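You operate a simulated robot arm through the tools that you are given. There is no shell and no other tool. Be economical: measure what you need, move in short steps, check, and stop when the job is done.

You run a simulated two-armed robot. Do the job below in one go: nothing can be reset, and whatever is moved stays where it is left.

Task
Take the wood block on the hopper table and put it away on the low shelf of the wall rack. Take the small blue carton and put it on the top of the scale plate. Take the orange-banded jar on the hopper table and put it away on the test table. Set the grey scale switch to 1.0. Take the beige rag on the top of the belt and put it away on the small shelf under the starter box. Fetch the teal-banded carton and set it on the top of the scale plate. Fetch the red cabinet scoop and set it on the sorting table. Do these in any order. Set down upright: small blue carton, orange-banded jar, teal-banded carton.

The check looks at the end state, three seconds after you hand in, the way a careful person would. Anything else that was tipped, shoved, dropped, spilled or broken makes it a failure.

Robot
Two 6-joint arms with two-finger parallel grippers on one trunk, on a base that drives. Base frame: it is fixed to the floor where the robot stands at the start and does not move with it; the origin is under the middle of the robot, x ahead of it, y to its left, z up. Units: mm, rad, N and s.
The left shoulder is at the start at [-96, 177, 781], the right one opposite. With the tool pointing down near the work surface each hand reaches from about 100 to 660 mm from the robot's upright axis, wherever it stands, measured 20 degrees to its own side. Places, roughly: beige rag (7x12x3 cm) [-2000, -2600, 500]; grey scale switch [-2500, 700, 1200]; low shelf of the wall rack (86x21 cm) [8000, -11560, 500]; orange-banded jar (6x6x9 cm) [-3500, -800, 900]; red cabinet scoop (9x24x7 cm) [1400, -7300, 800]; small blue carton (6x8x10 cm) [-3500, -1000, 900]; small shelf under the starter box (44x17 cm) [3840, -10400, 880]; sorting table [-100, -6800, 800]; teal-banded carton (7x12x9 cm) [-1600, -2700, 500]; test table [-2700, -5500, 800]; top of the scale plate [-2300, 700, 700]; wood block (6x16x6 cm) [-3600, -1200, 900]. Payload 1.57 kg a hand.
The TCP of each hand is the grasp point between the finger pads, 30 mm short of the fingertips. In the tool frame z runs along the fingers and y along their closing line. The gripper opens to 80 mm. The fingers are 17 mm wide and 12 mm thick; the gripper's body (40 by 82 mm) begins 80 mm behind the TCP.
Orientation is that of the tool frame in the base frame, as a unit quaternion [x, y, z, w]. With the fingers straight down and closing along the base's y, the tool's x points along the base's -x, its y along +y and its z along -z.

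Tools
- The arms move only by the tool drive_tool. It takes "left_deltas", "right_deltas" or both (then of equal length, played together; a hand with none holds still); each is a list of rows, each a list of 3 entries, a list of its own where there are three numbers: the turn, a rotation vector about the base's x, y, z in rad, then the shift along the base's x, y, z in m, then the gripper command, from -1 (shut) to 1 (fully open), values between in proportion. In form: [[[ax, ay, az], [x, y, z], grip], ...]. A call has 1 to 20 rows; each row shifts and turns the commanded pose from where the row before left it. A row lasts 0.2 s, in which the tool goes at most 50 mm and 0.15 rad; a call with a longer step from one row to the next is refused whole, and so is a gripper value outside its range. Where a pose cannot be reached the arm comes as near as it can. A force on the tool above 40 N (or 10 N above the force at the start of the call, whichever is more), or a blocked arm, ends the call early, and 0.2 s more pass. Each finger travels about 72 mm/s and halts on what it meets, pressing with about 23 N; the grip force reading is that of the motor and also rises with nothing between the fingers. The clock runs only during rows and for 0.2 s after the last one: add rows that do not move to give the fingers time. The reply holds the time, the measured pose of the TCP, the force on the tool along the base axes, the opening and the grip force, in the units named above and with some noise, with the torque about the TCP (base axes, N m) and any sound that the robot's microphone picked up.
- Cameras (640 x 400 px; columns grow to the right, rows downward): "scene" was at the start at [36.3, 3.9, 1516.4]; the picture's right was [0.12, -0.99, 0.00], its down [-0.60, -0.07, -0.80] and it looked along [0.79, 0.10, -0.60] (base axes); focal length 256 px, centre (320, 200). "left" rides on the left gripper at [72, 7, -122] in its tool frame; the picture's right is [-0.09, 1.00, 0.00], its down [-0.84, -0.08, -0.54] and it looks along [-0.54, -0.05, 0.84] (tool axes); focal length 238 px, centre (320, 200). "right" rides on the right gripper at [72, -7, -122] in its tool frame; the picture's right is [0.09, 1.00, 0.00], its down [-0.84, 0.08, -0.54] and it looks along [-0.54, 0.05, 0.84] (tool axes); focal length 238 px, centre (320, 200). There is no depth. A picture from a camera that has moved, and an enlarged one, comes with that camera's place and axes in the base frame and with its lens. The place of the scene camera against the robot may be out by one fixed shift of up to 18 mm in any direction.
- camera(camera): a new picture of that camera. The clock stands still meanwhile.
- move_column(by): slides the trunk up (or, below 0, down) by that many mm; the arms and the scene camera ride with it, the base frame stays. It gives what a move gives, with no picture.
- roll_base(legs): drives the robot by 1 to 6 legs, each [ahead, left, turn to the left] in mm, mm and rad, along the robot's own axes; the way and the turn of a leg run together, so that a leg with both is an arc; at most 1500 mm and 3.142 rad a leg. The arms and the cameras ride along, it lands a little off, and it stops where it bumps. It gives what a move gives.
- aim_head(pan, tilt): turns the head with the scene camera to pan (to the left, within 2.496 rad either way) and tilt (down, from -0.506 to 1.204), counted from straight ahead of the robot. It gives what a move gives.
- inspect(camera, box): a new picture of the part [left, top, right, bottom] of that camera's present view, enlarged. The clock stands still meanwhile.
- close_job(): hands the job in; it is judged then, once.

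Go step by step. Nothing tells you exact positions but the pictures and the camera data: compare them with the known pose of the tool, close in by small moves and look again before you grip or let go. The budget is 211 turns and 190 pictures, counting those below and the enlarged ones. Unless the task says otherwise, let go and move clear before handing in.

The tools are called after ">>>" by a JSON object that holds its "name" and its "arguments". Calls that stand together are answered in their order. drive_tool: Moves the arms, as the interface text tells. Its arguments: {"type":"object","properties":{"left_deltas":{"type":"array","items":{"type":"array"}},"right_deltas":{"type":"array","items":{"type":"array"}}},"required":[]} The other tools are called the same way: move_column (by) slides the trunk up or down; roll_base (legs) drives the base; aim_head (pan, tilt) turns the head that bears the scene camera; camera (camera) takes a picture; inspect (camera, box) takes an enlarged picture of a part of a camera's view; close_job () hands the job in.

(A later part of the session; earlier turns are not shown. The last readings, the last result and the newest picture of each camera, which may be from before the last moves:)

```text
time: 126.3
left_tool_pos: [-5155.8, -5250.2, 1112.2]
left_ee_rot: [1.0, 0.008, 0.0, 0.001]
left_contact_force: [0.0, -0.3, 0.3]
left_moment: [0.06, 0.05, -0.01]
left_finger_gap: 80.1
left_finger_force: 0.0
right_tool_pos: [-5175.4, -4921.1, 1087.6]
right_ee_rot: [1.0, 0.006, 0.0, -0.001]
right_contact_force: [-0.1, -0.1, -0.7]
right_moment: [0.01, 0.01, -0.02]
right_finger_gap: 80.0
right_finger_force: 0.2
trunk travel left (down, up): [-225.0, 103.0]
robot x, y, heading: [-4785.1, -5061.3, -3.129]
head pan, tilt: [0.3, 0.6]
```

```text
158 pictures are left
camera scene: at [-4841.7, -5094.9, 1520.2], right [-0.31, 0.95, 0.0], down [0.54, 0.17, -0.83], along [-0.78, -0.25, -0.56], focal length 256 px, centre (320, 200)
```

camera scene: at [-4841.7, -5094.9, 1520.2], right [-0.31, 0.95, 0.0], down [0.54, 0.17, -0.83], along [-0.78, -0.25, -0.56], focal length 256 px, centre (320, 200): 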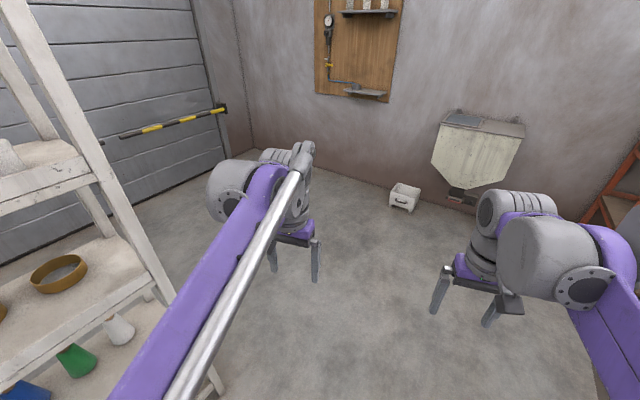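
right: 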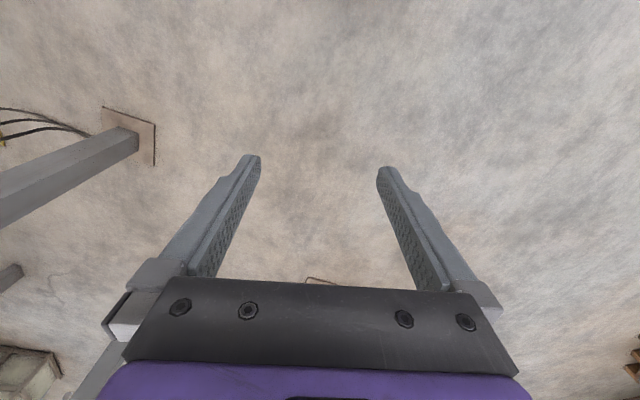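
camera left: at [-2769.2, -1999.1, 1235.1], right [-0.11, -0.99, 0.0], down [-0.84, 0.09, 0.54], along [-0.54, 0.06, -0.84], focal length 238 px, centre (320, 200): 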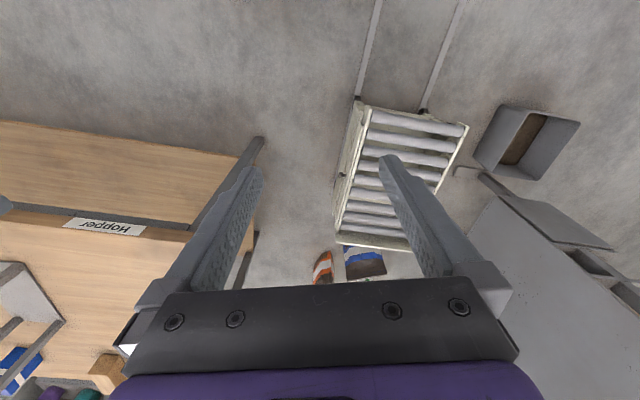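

The aisle between the desk's back and the red rack is about 1.4 m. I'll turn to run along it.

>>> {"name": "roll_base", "arguments": {"legs": [[900, 0, 0], [0, 0, -1.967], [0, 350, 0], [1400, 0, 0]]}}

>>> {"name": "aim_head", "arguments": {"pan": 0, "tilt": 0.5}}

>>> {"name": "camera", "arguments": {"camera": "scene"}}

>>> {"name": "aim_head", "arguments": {"pan": -0.7, "tilt": 0.5}}

>>> {"name": "camera", "arguments": {"camera": "scene"}}

```text
time: 145.6
left_tool_pos: [-5531.9, -3218.2, 1112.1]
left_ee_rot: [-0.563, 0.826, 0.001, -0.002]
left_contact_force: [0.7, -0.5, 0.2]
left_moment: [-0.01, 0.01, 0.0]
left_finger_gap: 80.1
left_finger_force: 0.1
right_tool_pos: [-5219.0, -3321.8, 1088.7]
right_ee_rot: [-0.563, 0.826, 0.0, 0.0]
right_contact_force: [-1.0, 0.7, -0.4]
right_moment: [-0.01, -0.02, 0.0]
right_finger_gap: 80.1
right_finger_force: 0.0
trunk travel left (down, up): [-225.0, 103.0]
robot x, y, heading: [-5495.2, -3627.1, 1.196]
head pan, tilt: [0.3, 0.6]
```

```text
time: 146.4
left_tool_pos: [-5530.9, -3216.9, 1112.0]
left_ee_rot: [-0.564, 0.826, 0.0, -0.001]
left_contact_force: [-0.1, -0.3, 0.6]
left_moment: [-0.02, -0.01, -0.01]
left_finger_gap: 80.1
left_finger_force: 0.0
right_tool_pos: [-5219.5, -3322.1, 1087.3]
right_ee_rot: [-0.564, 0.826, 0.0, 0.001]
right_contact_force: [0.7, -0.6, -0.7]
right_moment: [0.0, -0.01, -0.01]
right_finger_gap: 80.2
right_finger_force: 0.2
trunk travel left (down, up): [-225.0, 103.0]
robot x, y, heading: [-5496.3, -3629.4, 1.199]
head pan, tilt: [0.0, 0.499]
```

```text
157 pictures are left
camera scene: at [-5487.5, -3588.7, 1529.3], right [0.93, -0.37, 0.0], down [-0.17, -0.45, -0.88], along [0.32, 0.82, -0.48], focal length 256 px, centre (320, 200)
```

scene: 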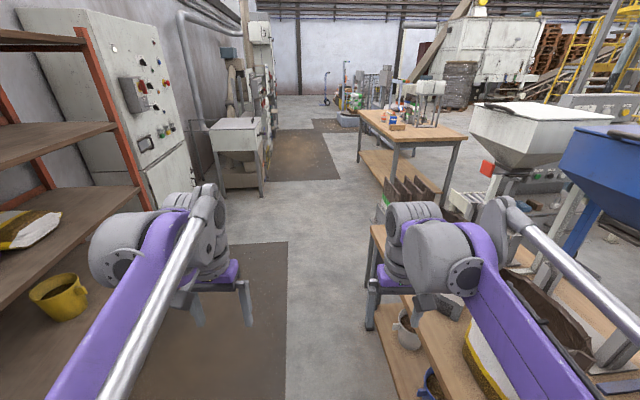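

```text
time: 147.5
left_tool_pos: [-5530.7, -3216.3, 1111.9]
left_ee_rot: [-0.564, 0.826, 0.0, -0.001]
left_contact_force: [-0.2, 0.0, 0.0]
left_moment: [0.0, 0.01, -0.03]
left_finger_gap: 80.3
left_finger_force: 0.0
right_tool_pos: [-5218.0, -3321.5, 1087.5]
right_ee_rot: [-0.563, 0.826, 0.001, 0.0]
right_contact_force: [0.7, -0.1, -0.3]
right_moment: [0.0, 0.01, 0.0]
right_finger_gap: 80.0
right_finger_force: 0.1
trunk travel left (down, up): [-225.0, 103.0]
robot x, y, heading: [-5493.6, -3629.5, 1.199]
head pan, tilt: [-0.7, 0.499]
```

```text
156 pictures are left
camera scene: at [-5440.8, -3630.0, 1529.3], right [0.48, -0.88, 0.0], down [-0.42, -0.23, -0.88], along [0.77, 0.42, -0.48], focal length 256 px, centre (320, 200)
```

scene: 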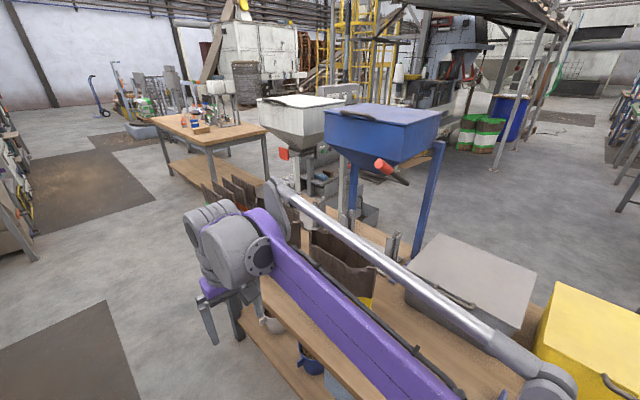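

Clear. I continue along the aisle and swing to face the hopper table from behind.

>>> {"name": "roll_base", "arguments": {"legs": [[1430, 300, 0], [800, 0, 0], [0, 0, -1.485], [400, 880, 0]]}}

>>> {"name": "aim_head", "arguments": {"pan": 0, "tilt": 0.6}}

>>> {"name": "camera", "arguments": {"camera": "scene"}}

```text
time: 170.1
left_tool_pos: [-3922.2, -632.8, 1112.3]
left_ee_rot: [0.149, 0.989, -0.001, 0.0]
left_contact_force: [-0.8, -0.4, 0.4]
left_moment: [-0.02, -0.05, -0.02]
left_finger_gap: 80.0
left_finger_force: 0.1
right_tool_pos: [-4002.8, -950.9, 1087.6]
right_ee_rot: [0.148, 0.989, 0.0, 0.0]
right_contact_force: [0.4, -0.5, 0.5]
right_moment: [-0.05, 0.0, -0.03]
right_finger_gap: 80.1
right_finger_force: 0.1
trunk travel left (down, up): [-225.0, 103.0]
robot x, y, heading: [-4328.9, -692.7, -0.299]
head pan, tilt: [-0.7, 0.499]
```

```text
time: 171.2
left_tool_pos: [-3921.6, -632.6, 1112.2]
left_ee_rot: [0.149, 0.989, 0.0, 0.0]
left_contact_force: [-0.4, 0.6, 0.7]
left_moment: [0.02, -0.04, 0.01]
left_finger_gap: 79.9
left_finger_force: 0.0
right_tool_pos: [-4003.0, -950.7, 1087.4]
right_ee_rot: [0.149, 0.989, 0.0, 0.0]
right_contact_force: [0.2, -0.3, -1.0]
right_moment: [0.01, 0.04, 0.01]
right_finger_gap: 79.9
right_finger_force: 0.2
trunk travel left (down, up): [-225.0, 103.0]
robot x, y, heading: [-4332.8, -694.7, -0.3]
head pan, tilt: [0.0, 0.6]
```

```text
155 pictures are left
camera scene: at [-4294.5, -719.2, 1520.2], right [-0.3, -0.96, 0.0], down [-0.54, 0.17, -0.83], along [0.79, -0.24, -0.56], focal length 256 px, centre (320, 200)
```

scene: 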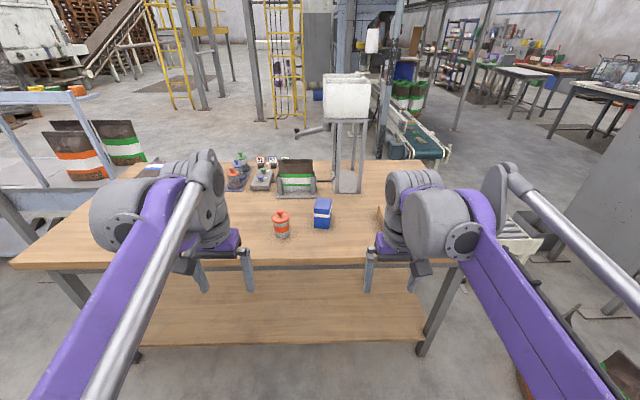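

Jar at about (-3560,-790) and blue carton at about (-3553,-952) are right ahead. I'll move in.

>>> {"name": "roll_base", "arguments": {"legs": [[310, 60, 0]]}}

>>> {"name": "camera", "arguments": {"camera": "left"}}

>>> {"name": "camera", "arguments": {"camera": "right"}}

>>> {"name": "camera", "arguments": {"camera": "scene"}}

```text
time: 173.3
left_tool_pos: [-3607.6, -666.2, 1111.9]
left_ee_rot: [0.148, 0.989, 0.002, -0.001]
left_contact_force: [-0.5, 0.4, -0.9]
left_moment: [0.03, 0.01, 0.01]
left_finger_gap: 79.9
left_finger_force: 0.1
right_tool_pos: [-3689.4, -985.2, 1087.2]
right_ee_rot: [0.15, 0.989, 0.0, 0.001]
right_contact_force: [0.1, 0.5, -0.3]
right_moment: [-0.01, 0.06, -0.02]
right_finger_gap: 80.4
right_finger_force: 0.0
trunk travel left (down, up): [-225.0, 103.0]
robot x, y, heading: [-4014.6, -733.8, -0.297]
head pan, tilt: [0.0, 0.6]
```

```text
154 pictures are left
camera left: at [-3673.1, -639.8, 1235.0], right [0.38, 0.92, 0.0], down [0.78, -0.32, 0.54], along [0.5, -0.21, -0.84], focal length 238 px, centre (320, 200)
```

left: 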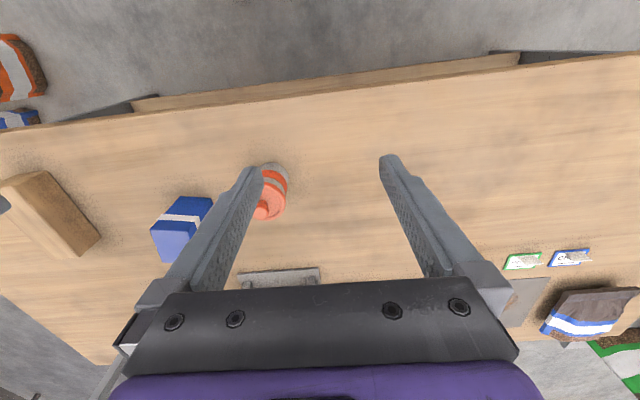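

```text
153 pictures are left
camera right: at [-3758.9, -970.7, 1207.5], right [0.21, 0.98, 0.0], down [0.82, -0.17, 0.54], along [0.53, -0.11, -0.84], focal length 238 px, centre (320, 200)
```

right: 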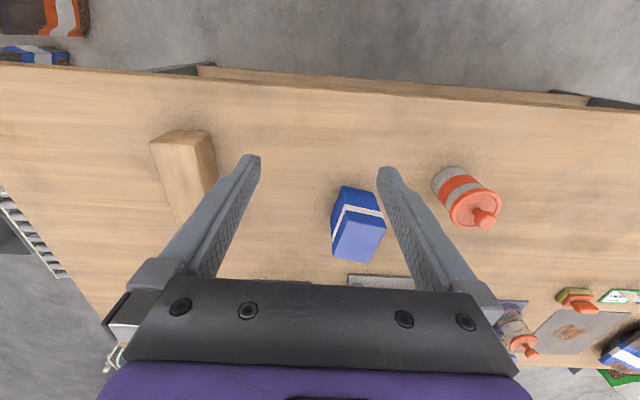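

```text
152 pictures are left
camera scene: at [-3979.6, -753.4, 1520.2], right [-0.3, -0.96, 0.0], down [-0.54, 0.17, -0.82], along [0.79, -0.24, -0.57], focal length 256 px, centre (320, 200)
```

scene: 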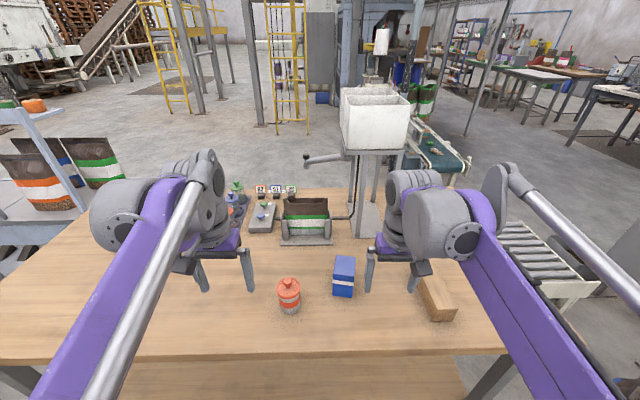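

I zoom in on carton and jar for exact placement.

>>> {"name": "inspect", "arguments": {"camera": "right", "box": [300, 150, 420, 275]}}

>>> {"name": "inspect", "arguments": {"camera": "right", "box": [410, 150, 530, 240]}}

```text
3.20 times, centred on (360, 212) of right
camera zoom: at [-3758.9, -970.7, 1207.5], right [0.21, 0.98, 0.0], down [0.82, -0.17, 0.54], along [0.53, -0.11, -0.84], focal length 763 px, centre (192, 160)
```

zoom: 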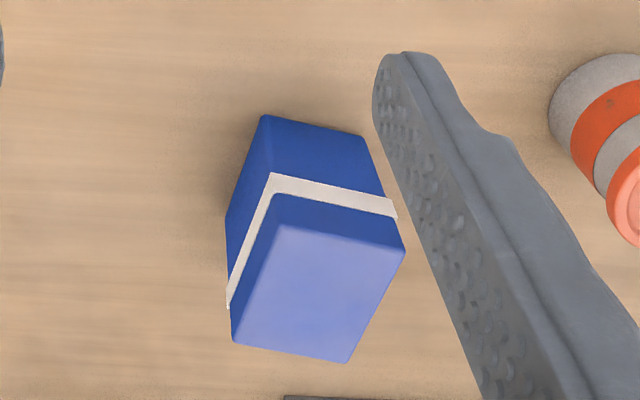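

```text
4.44 times, centred on (470, 195) of right
camera zoom: at [-3758.9, -970.7, 1207.5], right [0.21, 0.98, 0.0], down [0.82, -0.17, 0.54], along [0.53, -0.11, -0.84], focal length 1059 px, centre (-347, 222)
```

zoom: 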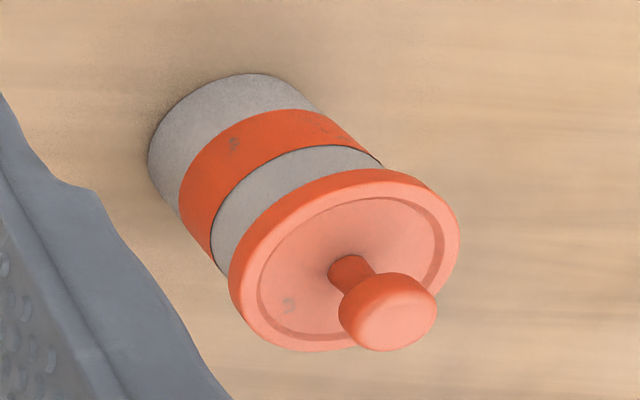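

Triangulated: jar axis near (-3523,-793), carton centre near (-3521,-964), long side at about -26°. I move the right hand above the carton with a small turn.

>>> {"name": "drive_tool", "arguments": {"right_deltas": [[[0, 0, -0.08], [0.034, 0.004, 0], 1], [[0, 0, -0.08], [0.034, 0.004, 0], 1], [[0, 0, 0], [0.034, 0.004, 0], 1], [[0, 0, 0], [0.034, 0.005, 0], 1], [[0, 0, 0], [0.032, 0.004, -0.02], 1], [[0, 0, 0], [0, 0, -0.03], 1], [[0, 0, 0], [0, 0, 0], 1]]}}

>>> {"name": "camera", "arguments": {"camera": "right"}}

```text
time: 174.9
left_tool_pos: [-3606.7, -666.6, 1111.9]
left_ee_rot: [0.15, 0.989, 0.001, 0.0]
left_contact_force: [0.5, -0.2, -0.3]
left_moment: [0.01, 0.02, 0.01]
left_finger_gap: 80.1
left_finger_force: 0.1
right_tool_pos: [-3520.5, -963.4, 1038.8]
right_ee_rot: [0.227, 0.974, 0.0, 0.0]
right_contact_force: [0.2, 0.1, -0.1]
right_moment: [-0.01, 0.01, -0.02]
right_finger_gap: 80.1
right_finger_force: 0.0
trunk travel left (down, up): [-225.0, 103.0]
robot x, y, heading: [-4012.8, -735.0, -0.301]
head pan, tilt: [0.0, 0.6]
```

```text
149 pictures are left
camera right: at [-3587.9, -939.0, 1157.9], right [0.36, 0.93, 0.0], down [0.78, -0.3, 0.54], along [0.51, -0.19, -0.84], focal length 238 px, centre (320, 200)
```

right: 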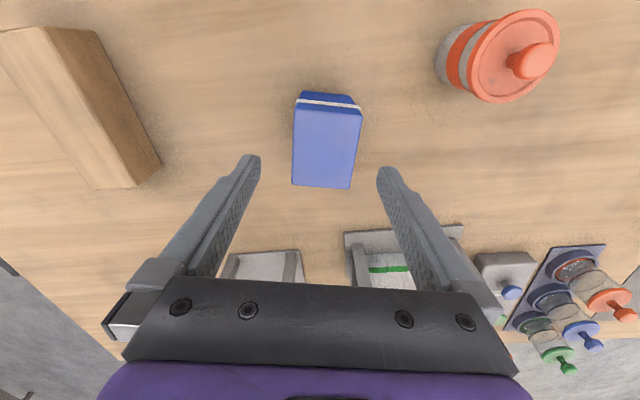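

Aligned within a few mm. I rotate a touch and descend to grip.

>>> {"name": "drive_tool", "arguments": {"right_deltas": [[[0, 0, -0.06], [0.003, 0.003, -0.03], 1], [[0, 0, 0], [0, 0, -0.03], 1], [[0, 0, 0], [0, 0, -0.03], 1], [[0, 0, 0], [0, 0, -0.03], 1], [[0, 0, 0], [0, 0, 0], 1], [[0, 0, 0], [0, 0, 0], -1], [[0, 0, 0], [0, 0, 0], -1], [[0, 0, 0], [0, 0, 0], -1]]}}

>>> {"name": "camera", "arguments": {"camera": "right"}}

```text
time: 176.7
left_tool_pos: [-3607.8, -665.9, 1111.9]
left_ee_rot: [0.149, 0.989, 0.001, 0.0]
left_contact_force: [0.0, 0.4, 0.4]
left_moment: [-0.02, -0.03, -0.01]
left_finger_gap: 79.9
left_finger_force: 0.0
right_tool_pos: [-3517.9, -961.5, 917.3]
right_ee_rot: [0.257, 0.966, 0.002, 0.0]
right_contact_force: [0.6, 0.6, -0.6]
right_moment: [0.01, -0.01, 0.03]
right_finger_gap: 60.4
right_finger_force: 23.3
trunk travel left (down, up): [-225.0, 103.0]
robot x, y, heading: [-4017.8, -734.3, -0.3]
head pan, tilt: [0.0, 0.6]
```

```text
148 pictures are left
camera right: at [-3583.5, -931.7, 1037.4], right [0.41, 0.91, 0.0], down [0.77, -0.35, 0.54], along [0.49, -0.22, -0.84], focal length 238 px, centre (320, 200)
```

right: 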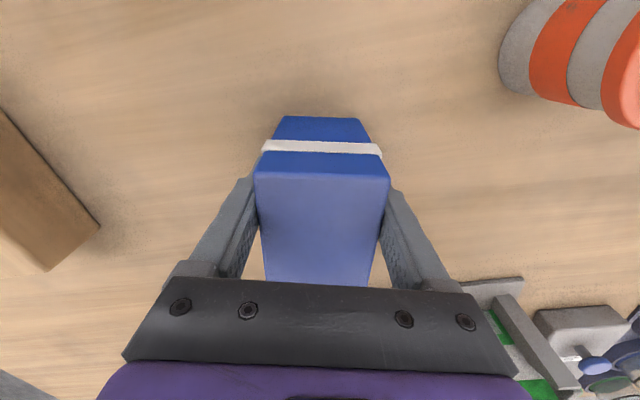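

Gripped at 60 mm. I lift it and draw back, then bring the left hand above the jar.

>>> {"name": "drive_tool", "arguments": {"right_deltas": [[[0, 0, 0], [0, 0, 0.04], -1], [[0, 0, 0], [0, 0, 0.045], -1], [[0, 0, 0], [0, 0, 0.045], -1], [[0, 0, 0], [0, 0, 0.045], -1], [[0, 0, 0], [-0.04, -0.01, 0], -1], [[0, 0, 0], [-0.04, -0.01, 0], -1], [[0, 0, 0], [-0.04, -0.01, 0], -1], [[0, 0, 0], [-0.04, -0.01, 0], -1], [[0, 0, 0], [0, 0, 0], -1]]}}

>>> {"name": "drive_tool", "arguments": {"left_deltas": [[[0, 0, 0], [0.017, -0.025, -0.01], 1], [[0, 0, 0], [0.017, -0.025, -0.01], 1], [[0, 0, 0], [0.017, -0.026, -0.02], 1], [[0, 0, 0], [0.017, -0.026, -0.02], 1], [[0, 0, 0], [0.017, -0.025, -0.02], 1], [[0, 0, 0], [0, 0, 0], 1]]}}

>>> {"name": "camera", "arguments": {"camera": "left"}}

>>> {"name": "camera", "arguments": {"camera": "right"}}

```text
time: 178.7
left_tool_pos: [-3606.3, -666.5, 1112.7]
left_ee_rot: [0.149, 0.989, 0.0, -0.001]
left_contact_force: [0.7, 0.2, -0.3]
left_moment: [0.01, 0.02, 0.0]
left_finger_gap: 80.0
left_finger_force: 0.0
right_tool_pos: [-3676.3, -1002.6, 1094.3]
right_ee_rot: [0.256, 0.967, 0.0, -0.001]
right_contact_force: [-0.7, 0.2, -0.3]
right_moment: [0.02, -0.02, 0.01]
right_finger_gap: 60.3
right_finger_force: 23.3
trunk travel left (down, up): [-225.0, 103.0]
robot x, y, heading: [-4015.6, -733.1, -0.298]
head pan, tilt: [0.0, 0.6]
```

```text
time: 180.1
left_tool_pos: [-3522.2, -795.0, 1033.1]
left_ee_rot: [0.149, 0.989, 0.001, 0.0]
left_contact_force: [-0.7, 0.2, -0.1]
left_moment: [0.01, -0.04, 0.0]
left_finger_gap: 80.2
left_finger_force: 0.1
right_tool_pos: [-3678.3, -1002.3, 1093.7]
right_ee_rot: [0.257, 0.966, 0.0, 0.0]
right_contact_force: [-0.7, 0.1, -0.4]
right_moment: [0.01, -0.02, 0.0]
right_finger_gap: 60.2
right_finger_force: 23.2
trunk travel left (down, up): [-225.0, 103.0]
robot x, y, heading: [-4014.6, -729.5, -0.299]
head pan, tilt: [0.0, 0.6]
```

```text
147 pictures are left
camera left: at [-3587.9, -767.8, 1155.1], right [0.38, 0.92, 0.0], down [0.78, -0.32, 0.54], along [0.5, -0.21, -0.84], focal length 238 px, centre (320, 200)
```

left: 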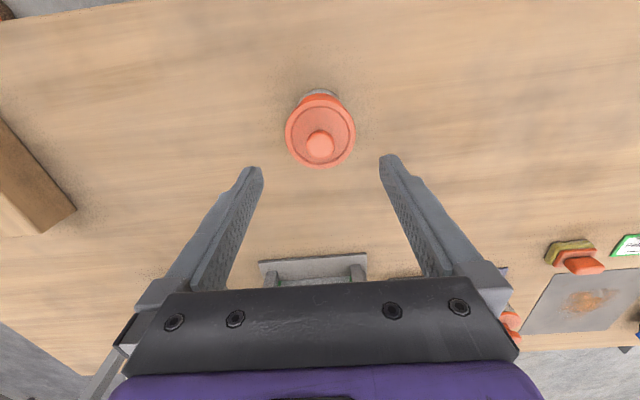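

```text
146 pictures are left
camera right: at [-3743.6, -972.6, 1213.7], right [0.41, 0.91, 0.0], down [0.76, -0.35, 0.54], along [0.49, -0.22, -0.84], focal length 238 px, centre (320, 200)
```

right: 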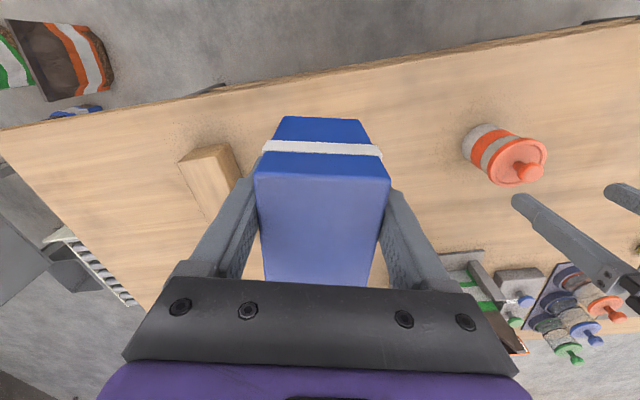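

Jar lid is centred about 5 mm behind the TCP. I descend and grip it.

>>> {"name": "drive_tool", "arguments": {"left_deltas": [[[0, 0, 0], [-0.005, 0.002, -0.03], 1], [[0, 0, 0], [0, 0, -0.03], 1], [[0, 0, 0], [0, 0, -0.03], 1], [[0, 0, 0], [0, 0, -0.031], 1], [[0, 0, 0], [0, 0, 0], 1], [[0, 0, 0], [0, 0, 0], -1], [[0, 0, 0], [0, 0, 0], -1], [[0, 0, 0], [0, 0, 0], -1]]}}

>>> {"name": "camera", "arguments": {"camera": "left"}}

```text
time: 181.9
left_tool_pos: [-3526.8, -792.2, 911.2]
left_ee_rot: [0.148, 0.989, 0.001, 0.0]
left_contact_force: [-0.6, -0.4, -1.0]
left_moment: [0.02, 0.0, 0.01]
left_finger_gap: 67.6
left_finger_force: 22.7
right_tool_pos: [-3678.7, -1002.3, 1094.1]
right_ee_rot: [0.257, 0.966, 0.0, 0.001]
right_contact_force: [-0.3, -0.6, -0.9]
right_moment: [0.0, 0.02, 0.01]
right_finger_gap: 59.9
right_finger_force: 23.1
trunk travel left (down, up): [-225.0, 103.0]
robot x, y, heading: [-4014.9, -731.1, -0.299]
head pan, tilt: [0.0, 0.6]
heard: snap
```

```text
145 pictures are left
camera left: at [-3592.8, -765.5, 1034.3], right [0.38, 0.92, 0.0], down [0.78, -0.32, 0.54], along [0.5, -0.21, -0.84], focal length 238 px, centre (320, 200)
```

left: 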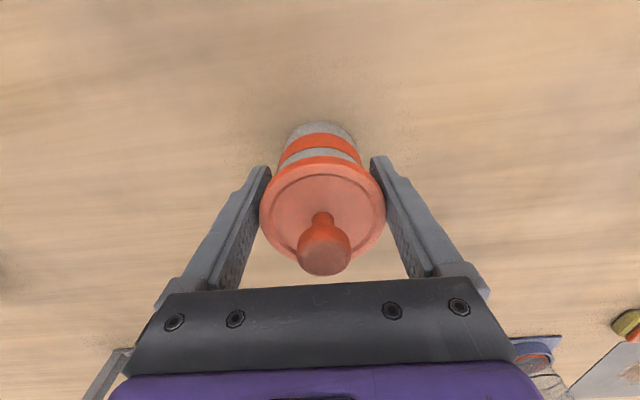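

I heard a snap; I look closely at the jar before lifting.

>>> {"name": "inspect", "arguments": {"camera": "left", "box": [230, 100, 420, 290]}}

>>> {"name": "camera", "arguments": {"camera": "scene"}}

```text
2.11 times, centred on (325, 195) of left
camera zoom: at [-3592.8, -765.5, 1034.3], right [0.38, 0.92, 0.0], down [0.78, -0.32, 0.54], along [0.5, -0.21, -0.84], focal length 502 px, centre (310, 210)
```

zoom: 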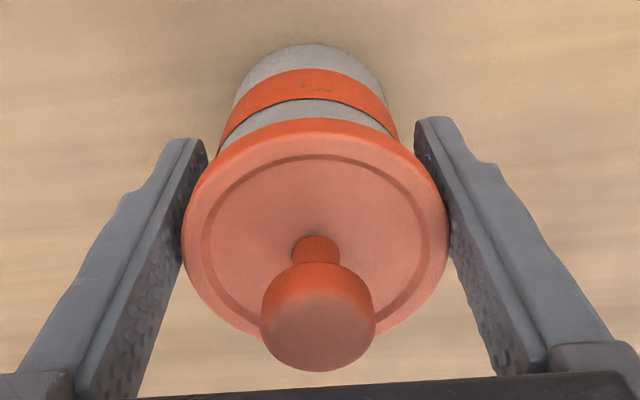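

```text
143 pictures are left
camera scene: at [-3979.9, -753.4, 1520.2], right [-0.3, -0.96, 0.0], down [-0.54, 0.17, -0.83], along [0.79, -0.24, -0.56], focal length 256 px, centre (320, 200)
```

scene: 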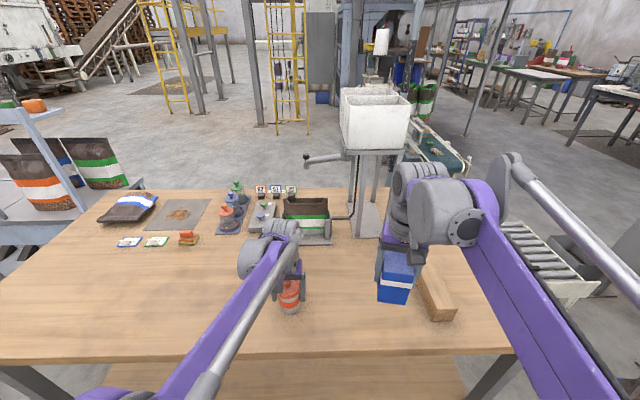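

Jar looks whole; I grip it by the lid rim. I lift it 20 mm to check that the body follows.

>>> {"name": "drive_tool", "arguments": {"left_deltas": [[[0, 0, 0], [0, 0, 0.01], -1], [[0, 0, 0], [0, 0, 0.015], -1], [[0, 0, 0], [0, 0, 0], -1]]}}

>>> {"name": "camera", "arguments": {"camera": "left"}}

>>> {"name": "inspect", "arguments": {"camera": "scene", "box": [220, 220, 380, 330]}}

```text
time: 182.7
left_tool_pos: [-3528.0, -791.4, 936.1]
left_ee_rot: [0.148, 0.989, 0.0, -0.001]
left_contact_force: [0.7, -0.6, -0.4]
left_moment: [0.01, 0.0, 0.03]
left_finger_gap: 67.4
left_finger_force: 23.5
right_tool_pos: [-3677.7, -1002.0, 1093.6]
right_ee_rot: [0.256, 0.967, 0.0, 0.0]
right_contact_force: [-0.1, -0.7, -1.1]
right_moment: [0.0, 0.03, -0.02]
right_finger_gap: 59.7
right_finger_force: 23.0
trunk travel left (down, up): [-225.0, 103.0]
robot x, y, heading: [-4016.6, -737.5, -0.296]
head pan, tilt: [0.0, 0.6]
```

```text
142 pictures are left
camera left: at [-3593.3, -764.9, 1059.1], right [0.38, 0.92, 0.0], down [0.78, -0.32, 0.54], along [0.5, -0.21, -0.84], focal length 238 px, centre (320, 200)
```

left: 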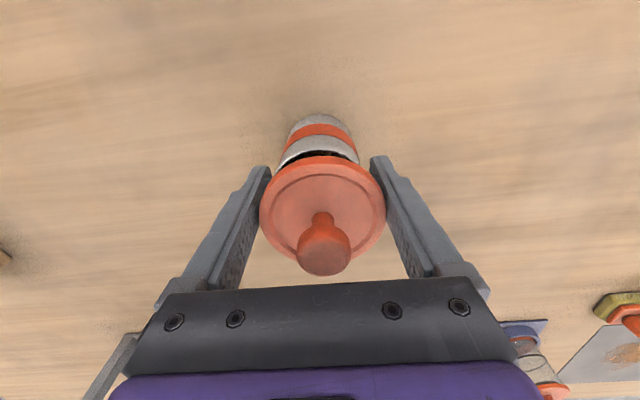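

```text
3.64 times, centred on (300, 275) of scene
camera zoom: at [-3979.8, -753.4, 1520.2], right [-0.3, -0.96, 0.0], down [-0.54, 0.17, -0.82], along [0.79, -0.24, -0.57], focal length 930 px, centre (393, -73)
```

zoom: 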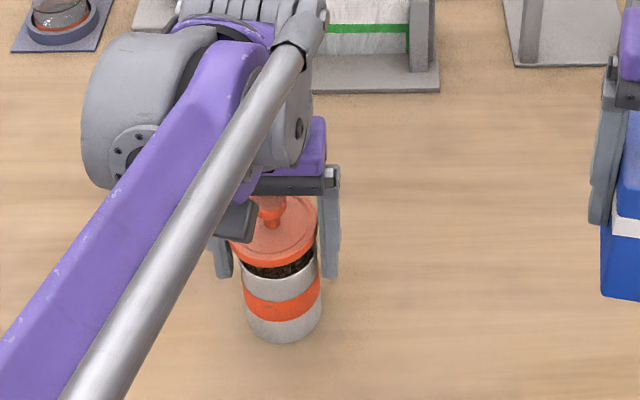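

The lid came off the body as I lifted; nothing spilled. I lower it straight back onto the jar and will grip the body instead.

>>> {"name": "drive_tool", "arguments": {"left_deltas": [[[0, 0, 0], [0, 0, -0.01], -1], [[0, 0, 0], [0, 0, -0.01], -1], [[0, 0, 0], [0, 0, -0.006], -1], [[0, 0, 0], [0, 0, 0], -1]]}}

>>> {"name": "inspect", "arguments": {"camera": "left", "box": [230, 80, 420, 290]}}

>>> {"name": "inspect", "arguments": {"camera": "scene", "box": [240, 230, 340, 330]}}

>>> {"name": "camera", "arguments": {"camera": "right"}}

```text
time: 183.7
left_tool_pos: [-3527.2, -793.2, 910.1]
left_ee_rot: [0.148, 0.989, 0.0, 0.0]
left_contact_force: [4.3, -6.3, 15.2]
left_moment: [0.11, -0.03, -0.01]
left_finger_gap: 67.4
left_finger_force: 22.7
right_tool_pos: [-3678.5, -1003.4, 1093.3]
right_ee_rot: [0.258, 0.966, 0.0, 0.001]
right_contact_force: [0.2, -0.5, -0.7]
right_moment: [-0.01, 0.03, -0.03]
right_finger_gap: 60.0
right_finger_force: 22.7
trunk travel left (down, up): [-225.0, 103.0]
robot x, y, heading: [-4015.6, -731.8, -0.302]
head pan, tilt: [0.0, 0.6]
heard: snap
```

```text
1.90 times, centred on (325, 185) of left
camera zoom: at [-3593.5, -766.2, 1033.6], right [0.38, 0.92, 0.0], down [0.78, -0.32, 0.54], along [0.5, -0.21, -0.84], focal length 454 px, centre (310, 229)
```

zoom: 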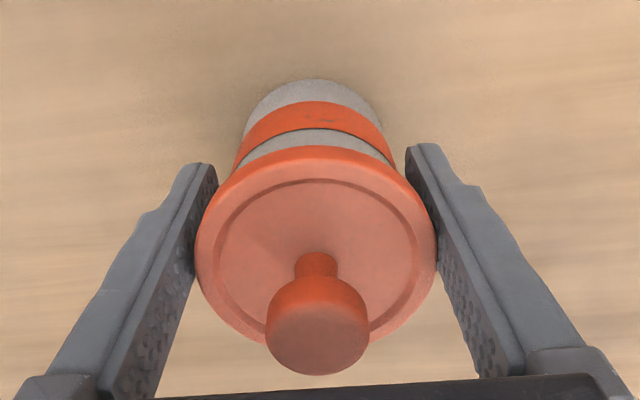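

```text
4.00 times, centred on (290, 280) of scene
camera zoom: at [-3980.4, -754.1, 1520.3], right [-0.3, -0.96, 0.0], down [-0.54, 0.17, -0.83], along [0.79, -0.24, -0.56], focal length 1023 px, centre (440, -120)
```

zoom: 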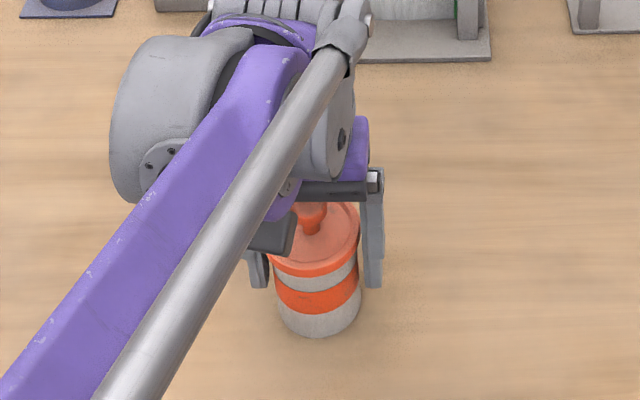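

```text
138 pictures are left
camera right: at [-3743.6, -973.6, 1213.6], right [0.41, 0.91, 0.0], down [0.76, -0.35, 0.54], along [0.49, -0.22, -0.84], focal length 238 px, centre (320, 200)
```

right: 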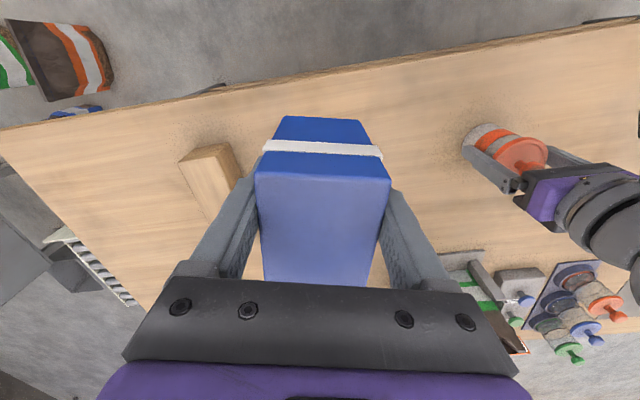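

The lid snapped back on. I open the fingers and feel gently for the table height before regripping the body.

>>> {"name": "drive_tool", "arguments": {"left_deltas": [[[0, 0, 0], [0, 0, 0], 1], [[0, 0, 0], [0, 0, 0], 1], [[0, 0, 0], [0, 0, -0.004], 1], [[0, 0, 0], [0, 0, -0.004], 1], [[0, 0, 0], [0, 0, -0.003], 1], [[0, 0, 0], [0, 0, 0], 1]]}}

```text
time: 185.1
left_tool_pos: [-3527.5, -791.9, 898.8]
left_ee_rot: [0.149, 0.989, 0.001, 0.0]
left_contact_force: [-0.1, -0.1, -1.1]
left_moment: [0.02, 0.04, -0.03]
left_finger_gap: 79.9
left_finger_force: 0.1
right_tool_pos: [-3678.3, -1001.9, 1094.1]
right_ee_rot: [0.257, 0.966, 0.0, 0.0]
right_contact_force: [0.2, 0.0, -0.7]
right_moment: [-0.01, -0.01, 0.01]
right_finger_gap: 59.9
right_finger_force: 23.4
trunk travel left (down, up): [-225.0, 103.0]
robot x, y, heading: [-4016.9, -730.5, -0.299]
head pan, tilt: [0.0, 0.6]
```

>>> {"name": "drive_tool", "arguments": {"left_deltas": [[[0, 0, 0], [0, 0, -0.004], 1], [[0, 0, 0], [0, 0, -0.003], 1], [[0, 0, 0], [0, 0, -0.003], 1], [[0, 0, 0], [0, 0, -0.003], 1], [[0, 0, 0], [0, 0, -0.003], 1]]}}

```text
time: 186.3
left_tool_pos: [-3527.0, -793.1, 882.8]
left_ee_rot: [0.149, 0.989, 0.0, -0.001]
left_contact_force: [0.5, -0.5, -0.6]
left_moment: [0.01, 0.0, -0.01]
left_finger_gap: 79.9
left_finger_force: 0.1
right_tool_pos: [-3678.5, -1002.7, 1092.6]
right_ee_rot: [0.257, 0.966, 0.001, 0.0]
right_contact_force: [0.1, -0.3, -1.0]
right_moment: [0.01, 0.01, -0.02]
right_finger_gap: 59.6
right_finger_force: 23.6
trunk travel left (down, up): [-225.0, 103.0]
robot x, y, heading: [-4017.3, -734.1, -0.296]
head pan, tilt: [0.0, 0.6]
```

>>> {"name": "drive_tool", "arguments": {"left_deltas": [[[0, 0, 0], [0, 0, -0.003], 1], [[0, 0, 0], [0, 0, -0.002], 1], [[0, 0, 0], [0, 0, -0.002], 1], [[0, 0, 0], [0, 0, -0.002], 1]]}}

>>> {"name": "camera", "arguments": {"camera": "left"}}

```text
time: 187.0
left_tool_pos: [-3528.5, -792.4, 879.9]
left_ee_rot: [0.149, 0.989, 0.001, 0.001]
left_contact_force: [1.4, 0.5, 29.9]
left_moment: [-0.06, -0.03, 0.0]
left_finger_gap: 79.8
left_finger_force: 0.1
right_tool_pos: [-3679.0, -1002.2, 1094.9]
right_ee_rot: [0.256, 0.967, 0.001, 0.0]
right_contact_force: [-0.6, -0.4, -0.4]
right_moment: [0.01, 0.04, 0.0]
right_finger_gap: 59.5
right_finger_force: 23.3
trunk travel left (down, up): [-225.0, 103.0]
robot x, y, heading: [-4015.0, -735.0, -0.302]
head pan, tilt: [0.0, 0.6]
stopped in row 3 (left hand): the force on the tool passed its limit at 46 N (the readings are from after the stop); the commanded pose is now the measured one
```

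```text
137 pictures are left
camera left: at [-3594.0, -765.2, 1003.4], right [0.38, 0.92, 0.0], down [0.78, -0.32, 0.54], along [0.5, -0.21, -0.84], focal length 238 px, centre (320, 200)
```

left: 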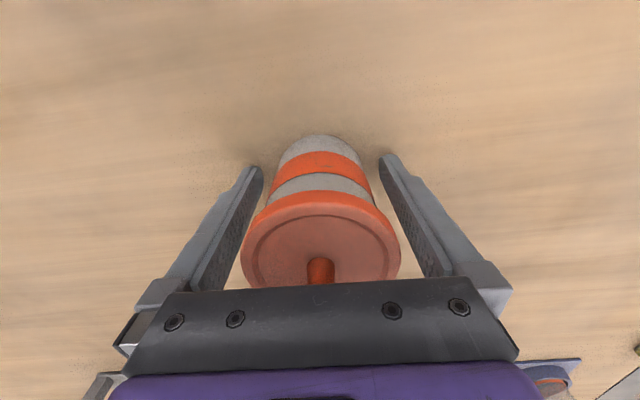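

The fingertips meet the table (z≈850). I raise the hand and tilt it about 50° so the fingers can close on the jar's body under the lid.

>>> {"name": "drive_tool", "arguments": {"left_deltas": [[[0, 0, 0], [0, 0, 0.03], 1], [[0, 0, 0], [0, 0, 0.05], 1], [[0, 0, 0], [0, 0, 0.05], 1], [[0, 0, 0], [-0.045, 0.014, 0.02], 1], [[-0.0429, -0.139, 0], [-0.045, 0.014, 0], 1], [[-0.0429, -0.139, 0], [-0.02, 0.006, 0], 1], [[-0.0429, -0.139, 0], [0, 0, 0], 1], [[-0.0429, -0.139, 0], [0, 0, 0], 1], [[-0.0429, -0.139, 0], [0, 0, 0], 1], [[-0.0429, -0.139, 0], [0, 0, 0], 1], [[0, 0, 0], [0, 0, 0], 1]]}}

>>> {"name": "camera", "arguments": {"camera": "left"}}

>>> {"name": "camera", "arguments": {"camera": "scene"}}

```text
refused: row 4 steps farther than a row can; nothing moved
```

```text
136 pictures are left
camera left: at [-3594.0, -765.2, 1003.4], right [0.38, 0.92, 0.0], down [0.78, -0.32, 0.54], along [0.5, -0.21, -0.84], focal length 238 px, centre (320, 200)
```

left: 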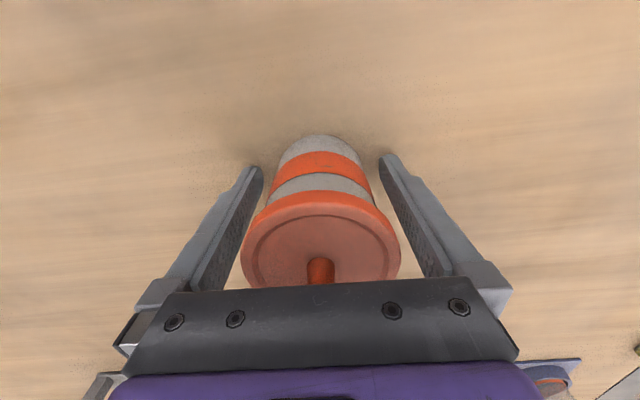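

```text
135 pictures are left
camera scene: at [-3981.9, -753.1, 1520.3], right [-0.3, -0.96, 0.0], down [-0.54, 0.17, -0.83], along [0.79, -0.24, -0.56], focal length 256 px, centre (320, 200)
```

scene: 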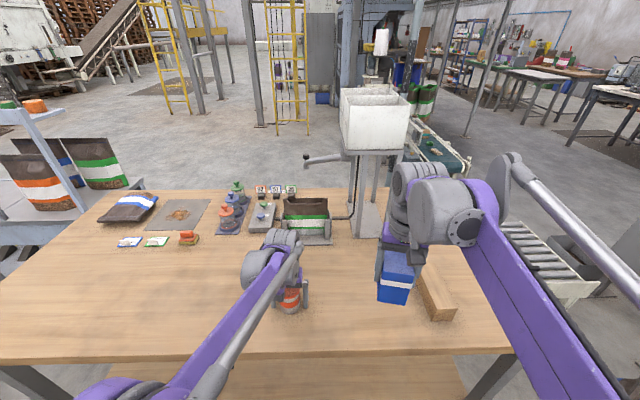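

A row was over the limit; I resend with shorter rows.

>>> {"name": "drive_tool", "arguments": {"left_deltas": [[[0, 0, 0], [0, 0, 0.03], 1], [[0, 0, 0], [0, 0, 0.048], 1], [[0, 0, 0], [0, 0, 0.048], 1], [[0, 0, 0], [-0.04, 0.012, 0.01], 1], [[-0.0429, -0.139, 0], [-0.04, 0.012, 0], 1], [[-0.0429, -0.139, 0], [-0.02, 0.006, 0], 1], [[-0.0429, -0.139, 0], [0, 0, 0], 1], [[-0.0429, -0.139, 0], [0, 0, 0], 1], [[-0.0429, -0.139, 0], [0, 0, 0], 1], [[-0.0429, -0.139, 0], [0, 0, 0], 1], [[0, 0, 0], [0, 0, 0], 1]]}}

>>> {"name": "camera", "arguments": {"camera": "left"}}

```text
time: 189.4
left_tool_pos: [-3627.1, -762.8, 1015.8]
left_ee_rot: [0.134, 0.896, -0.063, 0.419]
left_contact_force: [-1.5, 0.1, 0.2]
left_moment: [-0.02, 0.02, 0.0]
left_finger_gap: 80.0
left_finger_force: 0.0
right_tool_pos: [-3677.2, -1002.1, 1093.4]
right_ee_rot: [0.257, 0.966, 0.0, 0.001]
right_contact_force: [-0.1, 0.4, -0.7]
right_moment: [0.0, 0.02, -0.03]
right_finger_gap: 59.6
right_finger_force: 22.8
trunk travel left (down, up): [-225.0, 103.0]
robot x, y, heading: [-4015.4, -731.3, -0.302]
head pan, tilt: [0.0, 0.6]
```

```text
134 pictures are left
camera left: at [-3757.0, -715.6, 1038.7], right [0.35, 0.93, 0.07], down [0.09, -0.11, 0.99], along [0.93, -0.34, -0.12], focal length 238 px, centre (320, 200)
```

left: 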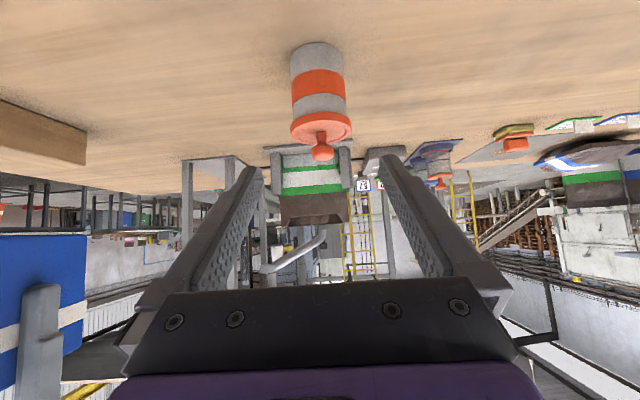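

The lid underside is near z=918. I go in along the slanted finger line to just under the lid and close on the body.

>>> {"name": "drive_tool", "arguments": {"left_deltas": [[[0, 0, 0], [0.012, -0.003, -0.032], 1], [[0, 0, 0], [0.011, -0.003, -0.032], 1], [[0, 0, 0], [0.022, -0.0068, -0.0193], 1], [[0, 0, 0], [0.022, -0.0068, -0.0193], 1], [[0, 0, 0], [0, 0, 0], 1]]}}

>>> {"name": "camera", "arguments": {"camera": "left"}}

```text
time: 190.6
left_tool_pos: [-3560.5, -781.4, 912.9]
left_ee_rot: [0.134, 0.896, -0.062, 0.418]
left_contact_force: [-0.6, 0.5, 0.6]
left_moment: [0.01, 0.0, 0.0]
left_finger_gap: 80.1
left_finger_force: 0.1
right_tool_pos: [-3677.9, -1002.3, 1094.4]
right_ee_rot: [0.256, 0.967, 0.0, 0.001]
right_contact_force: [0.3, 0.0, -1.3]
right_moment: [0.01, -0.02, 0.05]
right_finger_gap: 59.6
right_finger_force: 23.0
trunk travel left (down, up): [-225.0, 103.0]
robot x, y, heading: [-4015.7, -733.1, -0.299]
head pan, tilt: [0.0, 0.6]
```

```text
133 pictures are left
camera left: at [-3690.5, -734.5, 936.7], right [0.35, 0.93, 0.07], down [0.09, -0.11, 0.99], along [0.93, -0.34, -0.13], focal length 238 px, centre (320, 200)
```

left: 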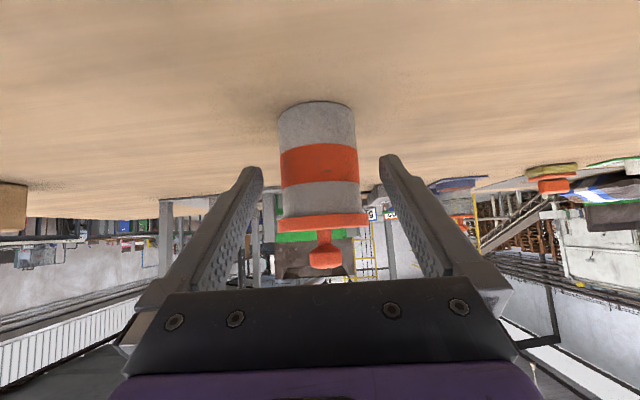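

Centred. I go the last 30 mm and close.

>>> {"name": "drive_tool", "arguments": {"left_deltas": [[[0, 0, 0], [0.022, -0.0068, -0.0193], 1], [[0, 0, 0], [0, 0, 0], 1], [[0, 0, 0], [0, 0, 0], -1], [[0, 0, 0], [0, 0, 0], -1], [[0, 0, 0], [0, 0, 0], -1]]}}

>>> {"name": "camera", "arguments": {"camera": "left"}}

```text
time: 191.8
left_tool_pos: [-3538.5, -788.7, 893.5]
left_ee_rot: [0.135, 0.896, -0.063, 0.417]
left_contact_force: [-1.4, 0.4, 2.6]
left_moment: [0.07, -0.14, 0.01]
left_finger_gap: 58.2
left_finger_force: 23.1
right_tool_pos: [-3678.1, -1002.2, 1093.1]
right_ee_rot: [0.258, 0.966, 0.0, 0.0]
right_contact_force: [-0.7, 1.6, -0.7]
right_moment: [-0.01, 0.01, 0.05]
right_finger_gap: 59.5
right_finger_force: 23.1
trunk travel left (down, up): [-225.0, 103.0]
robot x, y, heading: [-4017.0, -730.7, -0.3]
head pan, tilt: [0.0, 0.6]
```

```text
132 pictures are left
camera left: at [-3669.0, -741.5, 917.2], right [0.35, 0.93, 0.07], down [0.09, -0.11, 0.99], along [0.93, -0.34, -0.13], focal length 238 px, centre (320, 200)
```

left: 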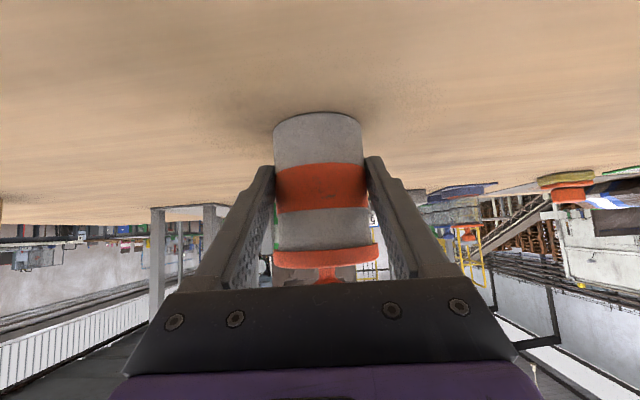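

The body is held at 58 mm. I lift straight up.

>>> {"name": "drive_tool", "arguments": {"left_deltas": [[[0, 0, 0], [0, 0, 0.02], -1], [[0, 0, 0], [0, 0, 0.04], -1], [[0, 0, 0], [0, 0, 0.04], -1], [[0, 0, 0], [0, 0, 0.04], -1], [[0, 0, 0], [0, 0, 0.04], -1], [[0, 0, 0], [0, 0, 0], -1]]}}

>>> {"name": "camera", "arguments": {"camera": "scene"}}

```text
time: 193.2
left_tool_pos: [-3537.5, -789.9, 1073.6]
left_ee_rot: [0.135, 0.896, -0.063, 0.418]
left_contact_force: [-0.2, 0.1, -4.3]
left_moment: [0.01, 0.07, 0.03]
left_finger_gap: 58.6
left_finger_force: 23.4
right_tool_pos: [-3677.3, -1001.4, 1092.9]
right_ee_rot: [0.257, 0.966, 0.0, -0.001]
right_contact_force: [-0.9, -0.2, -0.6]
right_moment: [-0.02, 0.0, -0.01]
right_finger_gap: 59.7
right_finger_force: 23.2
trunk travel left (down, up): [-225.0, 103.0]
robot x, y, heading: [-4016.0, -734.4, -0.302]
head pan, tilt: [0.0, 0.6]
```

```text
131 pictures are left
camera scene: at [-3979.3, -753.5, 1520.2], right [-0.3, -0.96, 0.0], down [-0.54, 0.17, -0.82], along [0.79, -0.24, -0.57], focal length 256 px, centre (320, 200)
```

scene: 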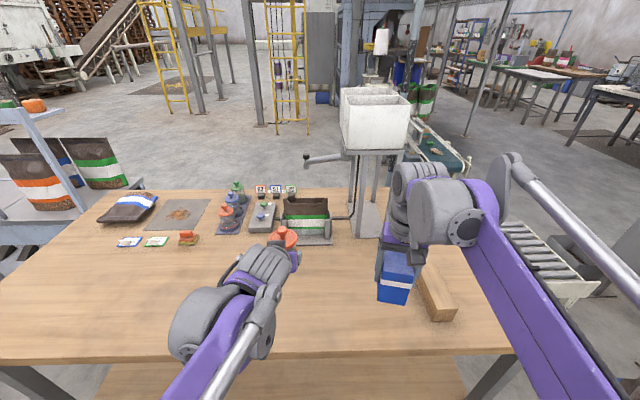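

Jar and carton are both held. I retract the left hand and drive back out along the same way.

>>> {"name": "drive_tool", "arguments": {"left_deltas": [[[0, 0, 0], [-0.038, 0.012, 0.02], -1], [[0, 0, 0], [-0.038, 0.012, 0.02], -1], [[0, 0, 0], [-0.038, 0.012, 0.01], -1], [[0, 0, 0], [0, 0, 0], -1]]}}

>>> {"name": "roll_base", "arguments": {"legs": [[-310, -60, 0], [-400, -880, 0], [0, 0, 1.485], [-800, 0, 0], [-1430, -300, 0]]}}

```text
time: 194.2
left_tool_pos: [-3651.9, -754.0, 1122.6]
left_ee_rot: [0.135, 0.896, -0.063, 0.418]
left_contact_force: [-0.9, 0.5, -4.6]
left_moment: [-0.01, 0.05, -0.01]
left_finger_gap: 58.1
left_finger_force: 23.3
right_tool_pos: [-3677.3, -1002.0, 1092.0]
right_ee_rot: [0.257, 0.966, 0.0, -0.001]
right_contact_force: [-1.2, -0.5, 0.2]
right_moment: [0.02, 0.03, -0.01]
right_finger_gap: 59.4
right_finger_force: 22.6
trunk travel left (down, up): [-225.0, 103.0]
robot x, y, heading: [-4014.8, -732.9, -0.301]
head pan, tilt: [0.0, 0.6]
```

```text
time: 218.5
left_tool_pos: [-5516.0, -3239.9, 1122.0]
left_ee_rot: [-0.497, 0.758, 0.232, 0.353]
left_contact_force: [0.6, -0.2, -3.7]
left_moment: [-0.04, 0.06, 0.01]
left_finger_gap: 57.3
left_finger_force: 23.7
right_tool_pos: [-5271.5, -3292.4, 1094.0]
right_ee_rot: [-0.454, 0.891, 0.0, 0.0]
right_contact_force: [0.5, 0.3, -0.5]
right_moment: [0.01, -0.03, 0.0]
right_finger_gap: 59.4
right_finger_force: 22.7
trunk travel left (down, up): [-225.0, 103.0]
robot x, y, heading: [-5578.1, -3600.3, 1.158]
head pan, tilt: [0.0, 0.6]
```

>>> {"name": "roll_base", "arguments": {"legs": [[-1373, -130, 0], [0, -350, 0], [0, 0, 1.983]]}}

>>> {"name": "camera", "arguments": {"camera": "left"}}

```text
time: 233.4
left_tool_pos: [-6044.4, -5151.3, 1122.1]
left_ee_rot: [0.906, 0.006, -0.423, 0.003]
left_contact_force: [0.6, 0.3, -4.0]
left_moment: [0.03, -0.07, 0.0]
left_finger_gap: 57.4
left_finger_force: 22.9
right_tool_pos: [-6095.5, -4904.5, 1093.2]
right_ee_rot: [0.995, -0.103, 0.0, 0.0]
right_contact_force: [0.4, 0.2, -0.4]
right_moment: [0.04, -0.03, -0.02]
right_finger_gap: 59.3
right_finger_force: 23.1
trunk travel left (down, up): [-225.0, 103.0]
robot x, y, heading: [-5692.5, -5061.3, -3.136]
head pan, tilt: [0.0, 0.6]
```

```text
130 pictures are left
camera left: at [-5902.6, -5155.5, 1147.0], right [-0.05, -1.0, 0.07], down [-0.12, 0.08, 0.99], along [-0.99, 0.04, -0.13], focal length 238 px, centre (320, 200)
```

left: 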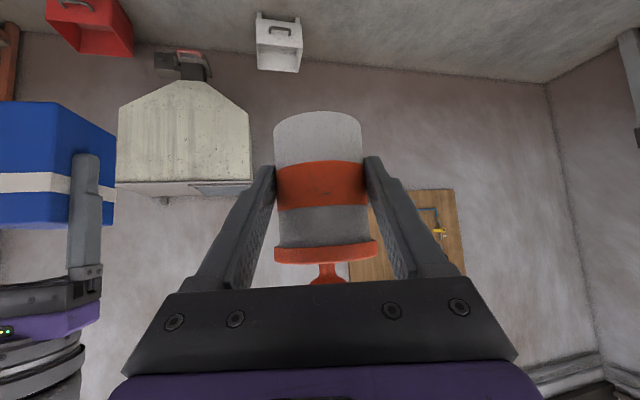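

>>> {"name": "roll_base", "arguments": {"legs": [[-900, 0, 0], [-700, 0, 0], [0, -740, 0], [-850, 0, 0], [-700, 100, 0], [0, 0, 1.306]]}}

>>> {"name": "camera", "arguments": {"camera": "scene"}}

```text
time: 258.9
left_tool_pos: [-2558.3, -4742.4, 1122.8]
left_ee_rot: [0.716, 0.556, -0.334, 0.26]
left_contact_force: [0.5, 0.9, -3.7]
left_moment: [0.12, 0.0, 0.03]
left_finger_gap: 56.1
left_finger_force: 22.6
right_tool_pos: [-2807.6, -4726.1, 1093.4]
right_ee_rot: [0.853, 0.522, 0.0, -0.001]
right_contact_force: [0.3, -0.2, -1.5]
right_moment: [-0.03, -0.01, 0.01]
right_finger_gap: 59.5
right_finger_force: 22.8
trunk travel left (down, up): [-225.0, 103.0]
robot x, y, heading: [-2553.9, -4379.0, -1.824]
head pan, tilt: [0.0, 0.6]
```

```text
129 pictures are left
camera scene: at [-2576.1, -4431.1, 1520.2], right [-0.97, 0.25, 0.0], down [0.14, 0.55, -0.82], along [-0.21, -0.8, -0.57], focal length 256 px, centre (320, 200)
```

scene: 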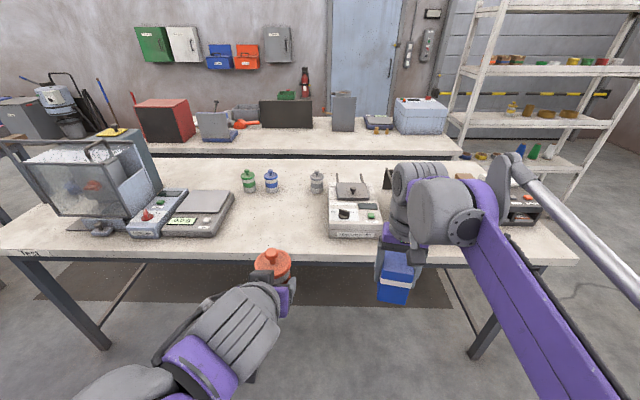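

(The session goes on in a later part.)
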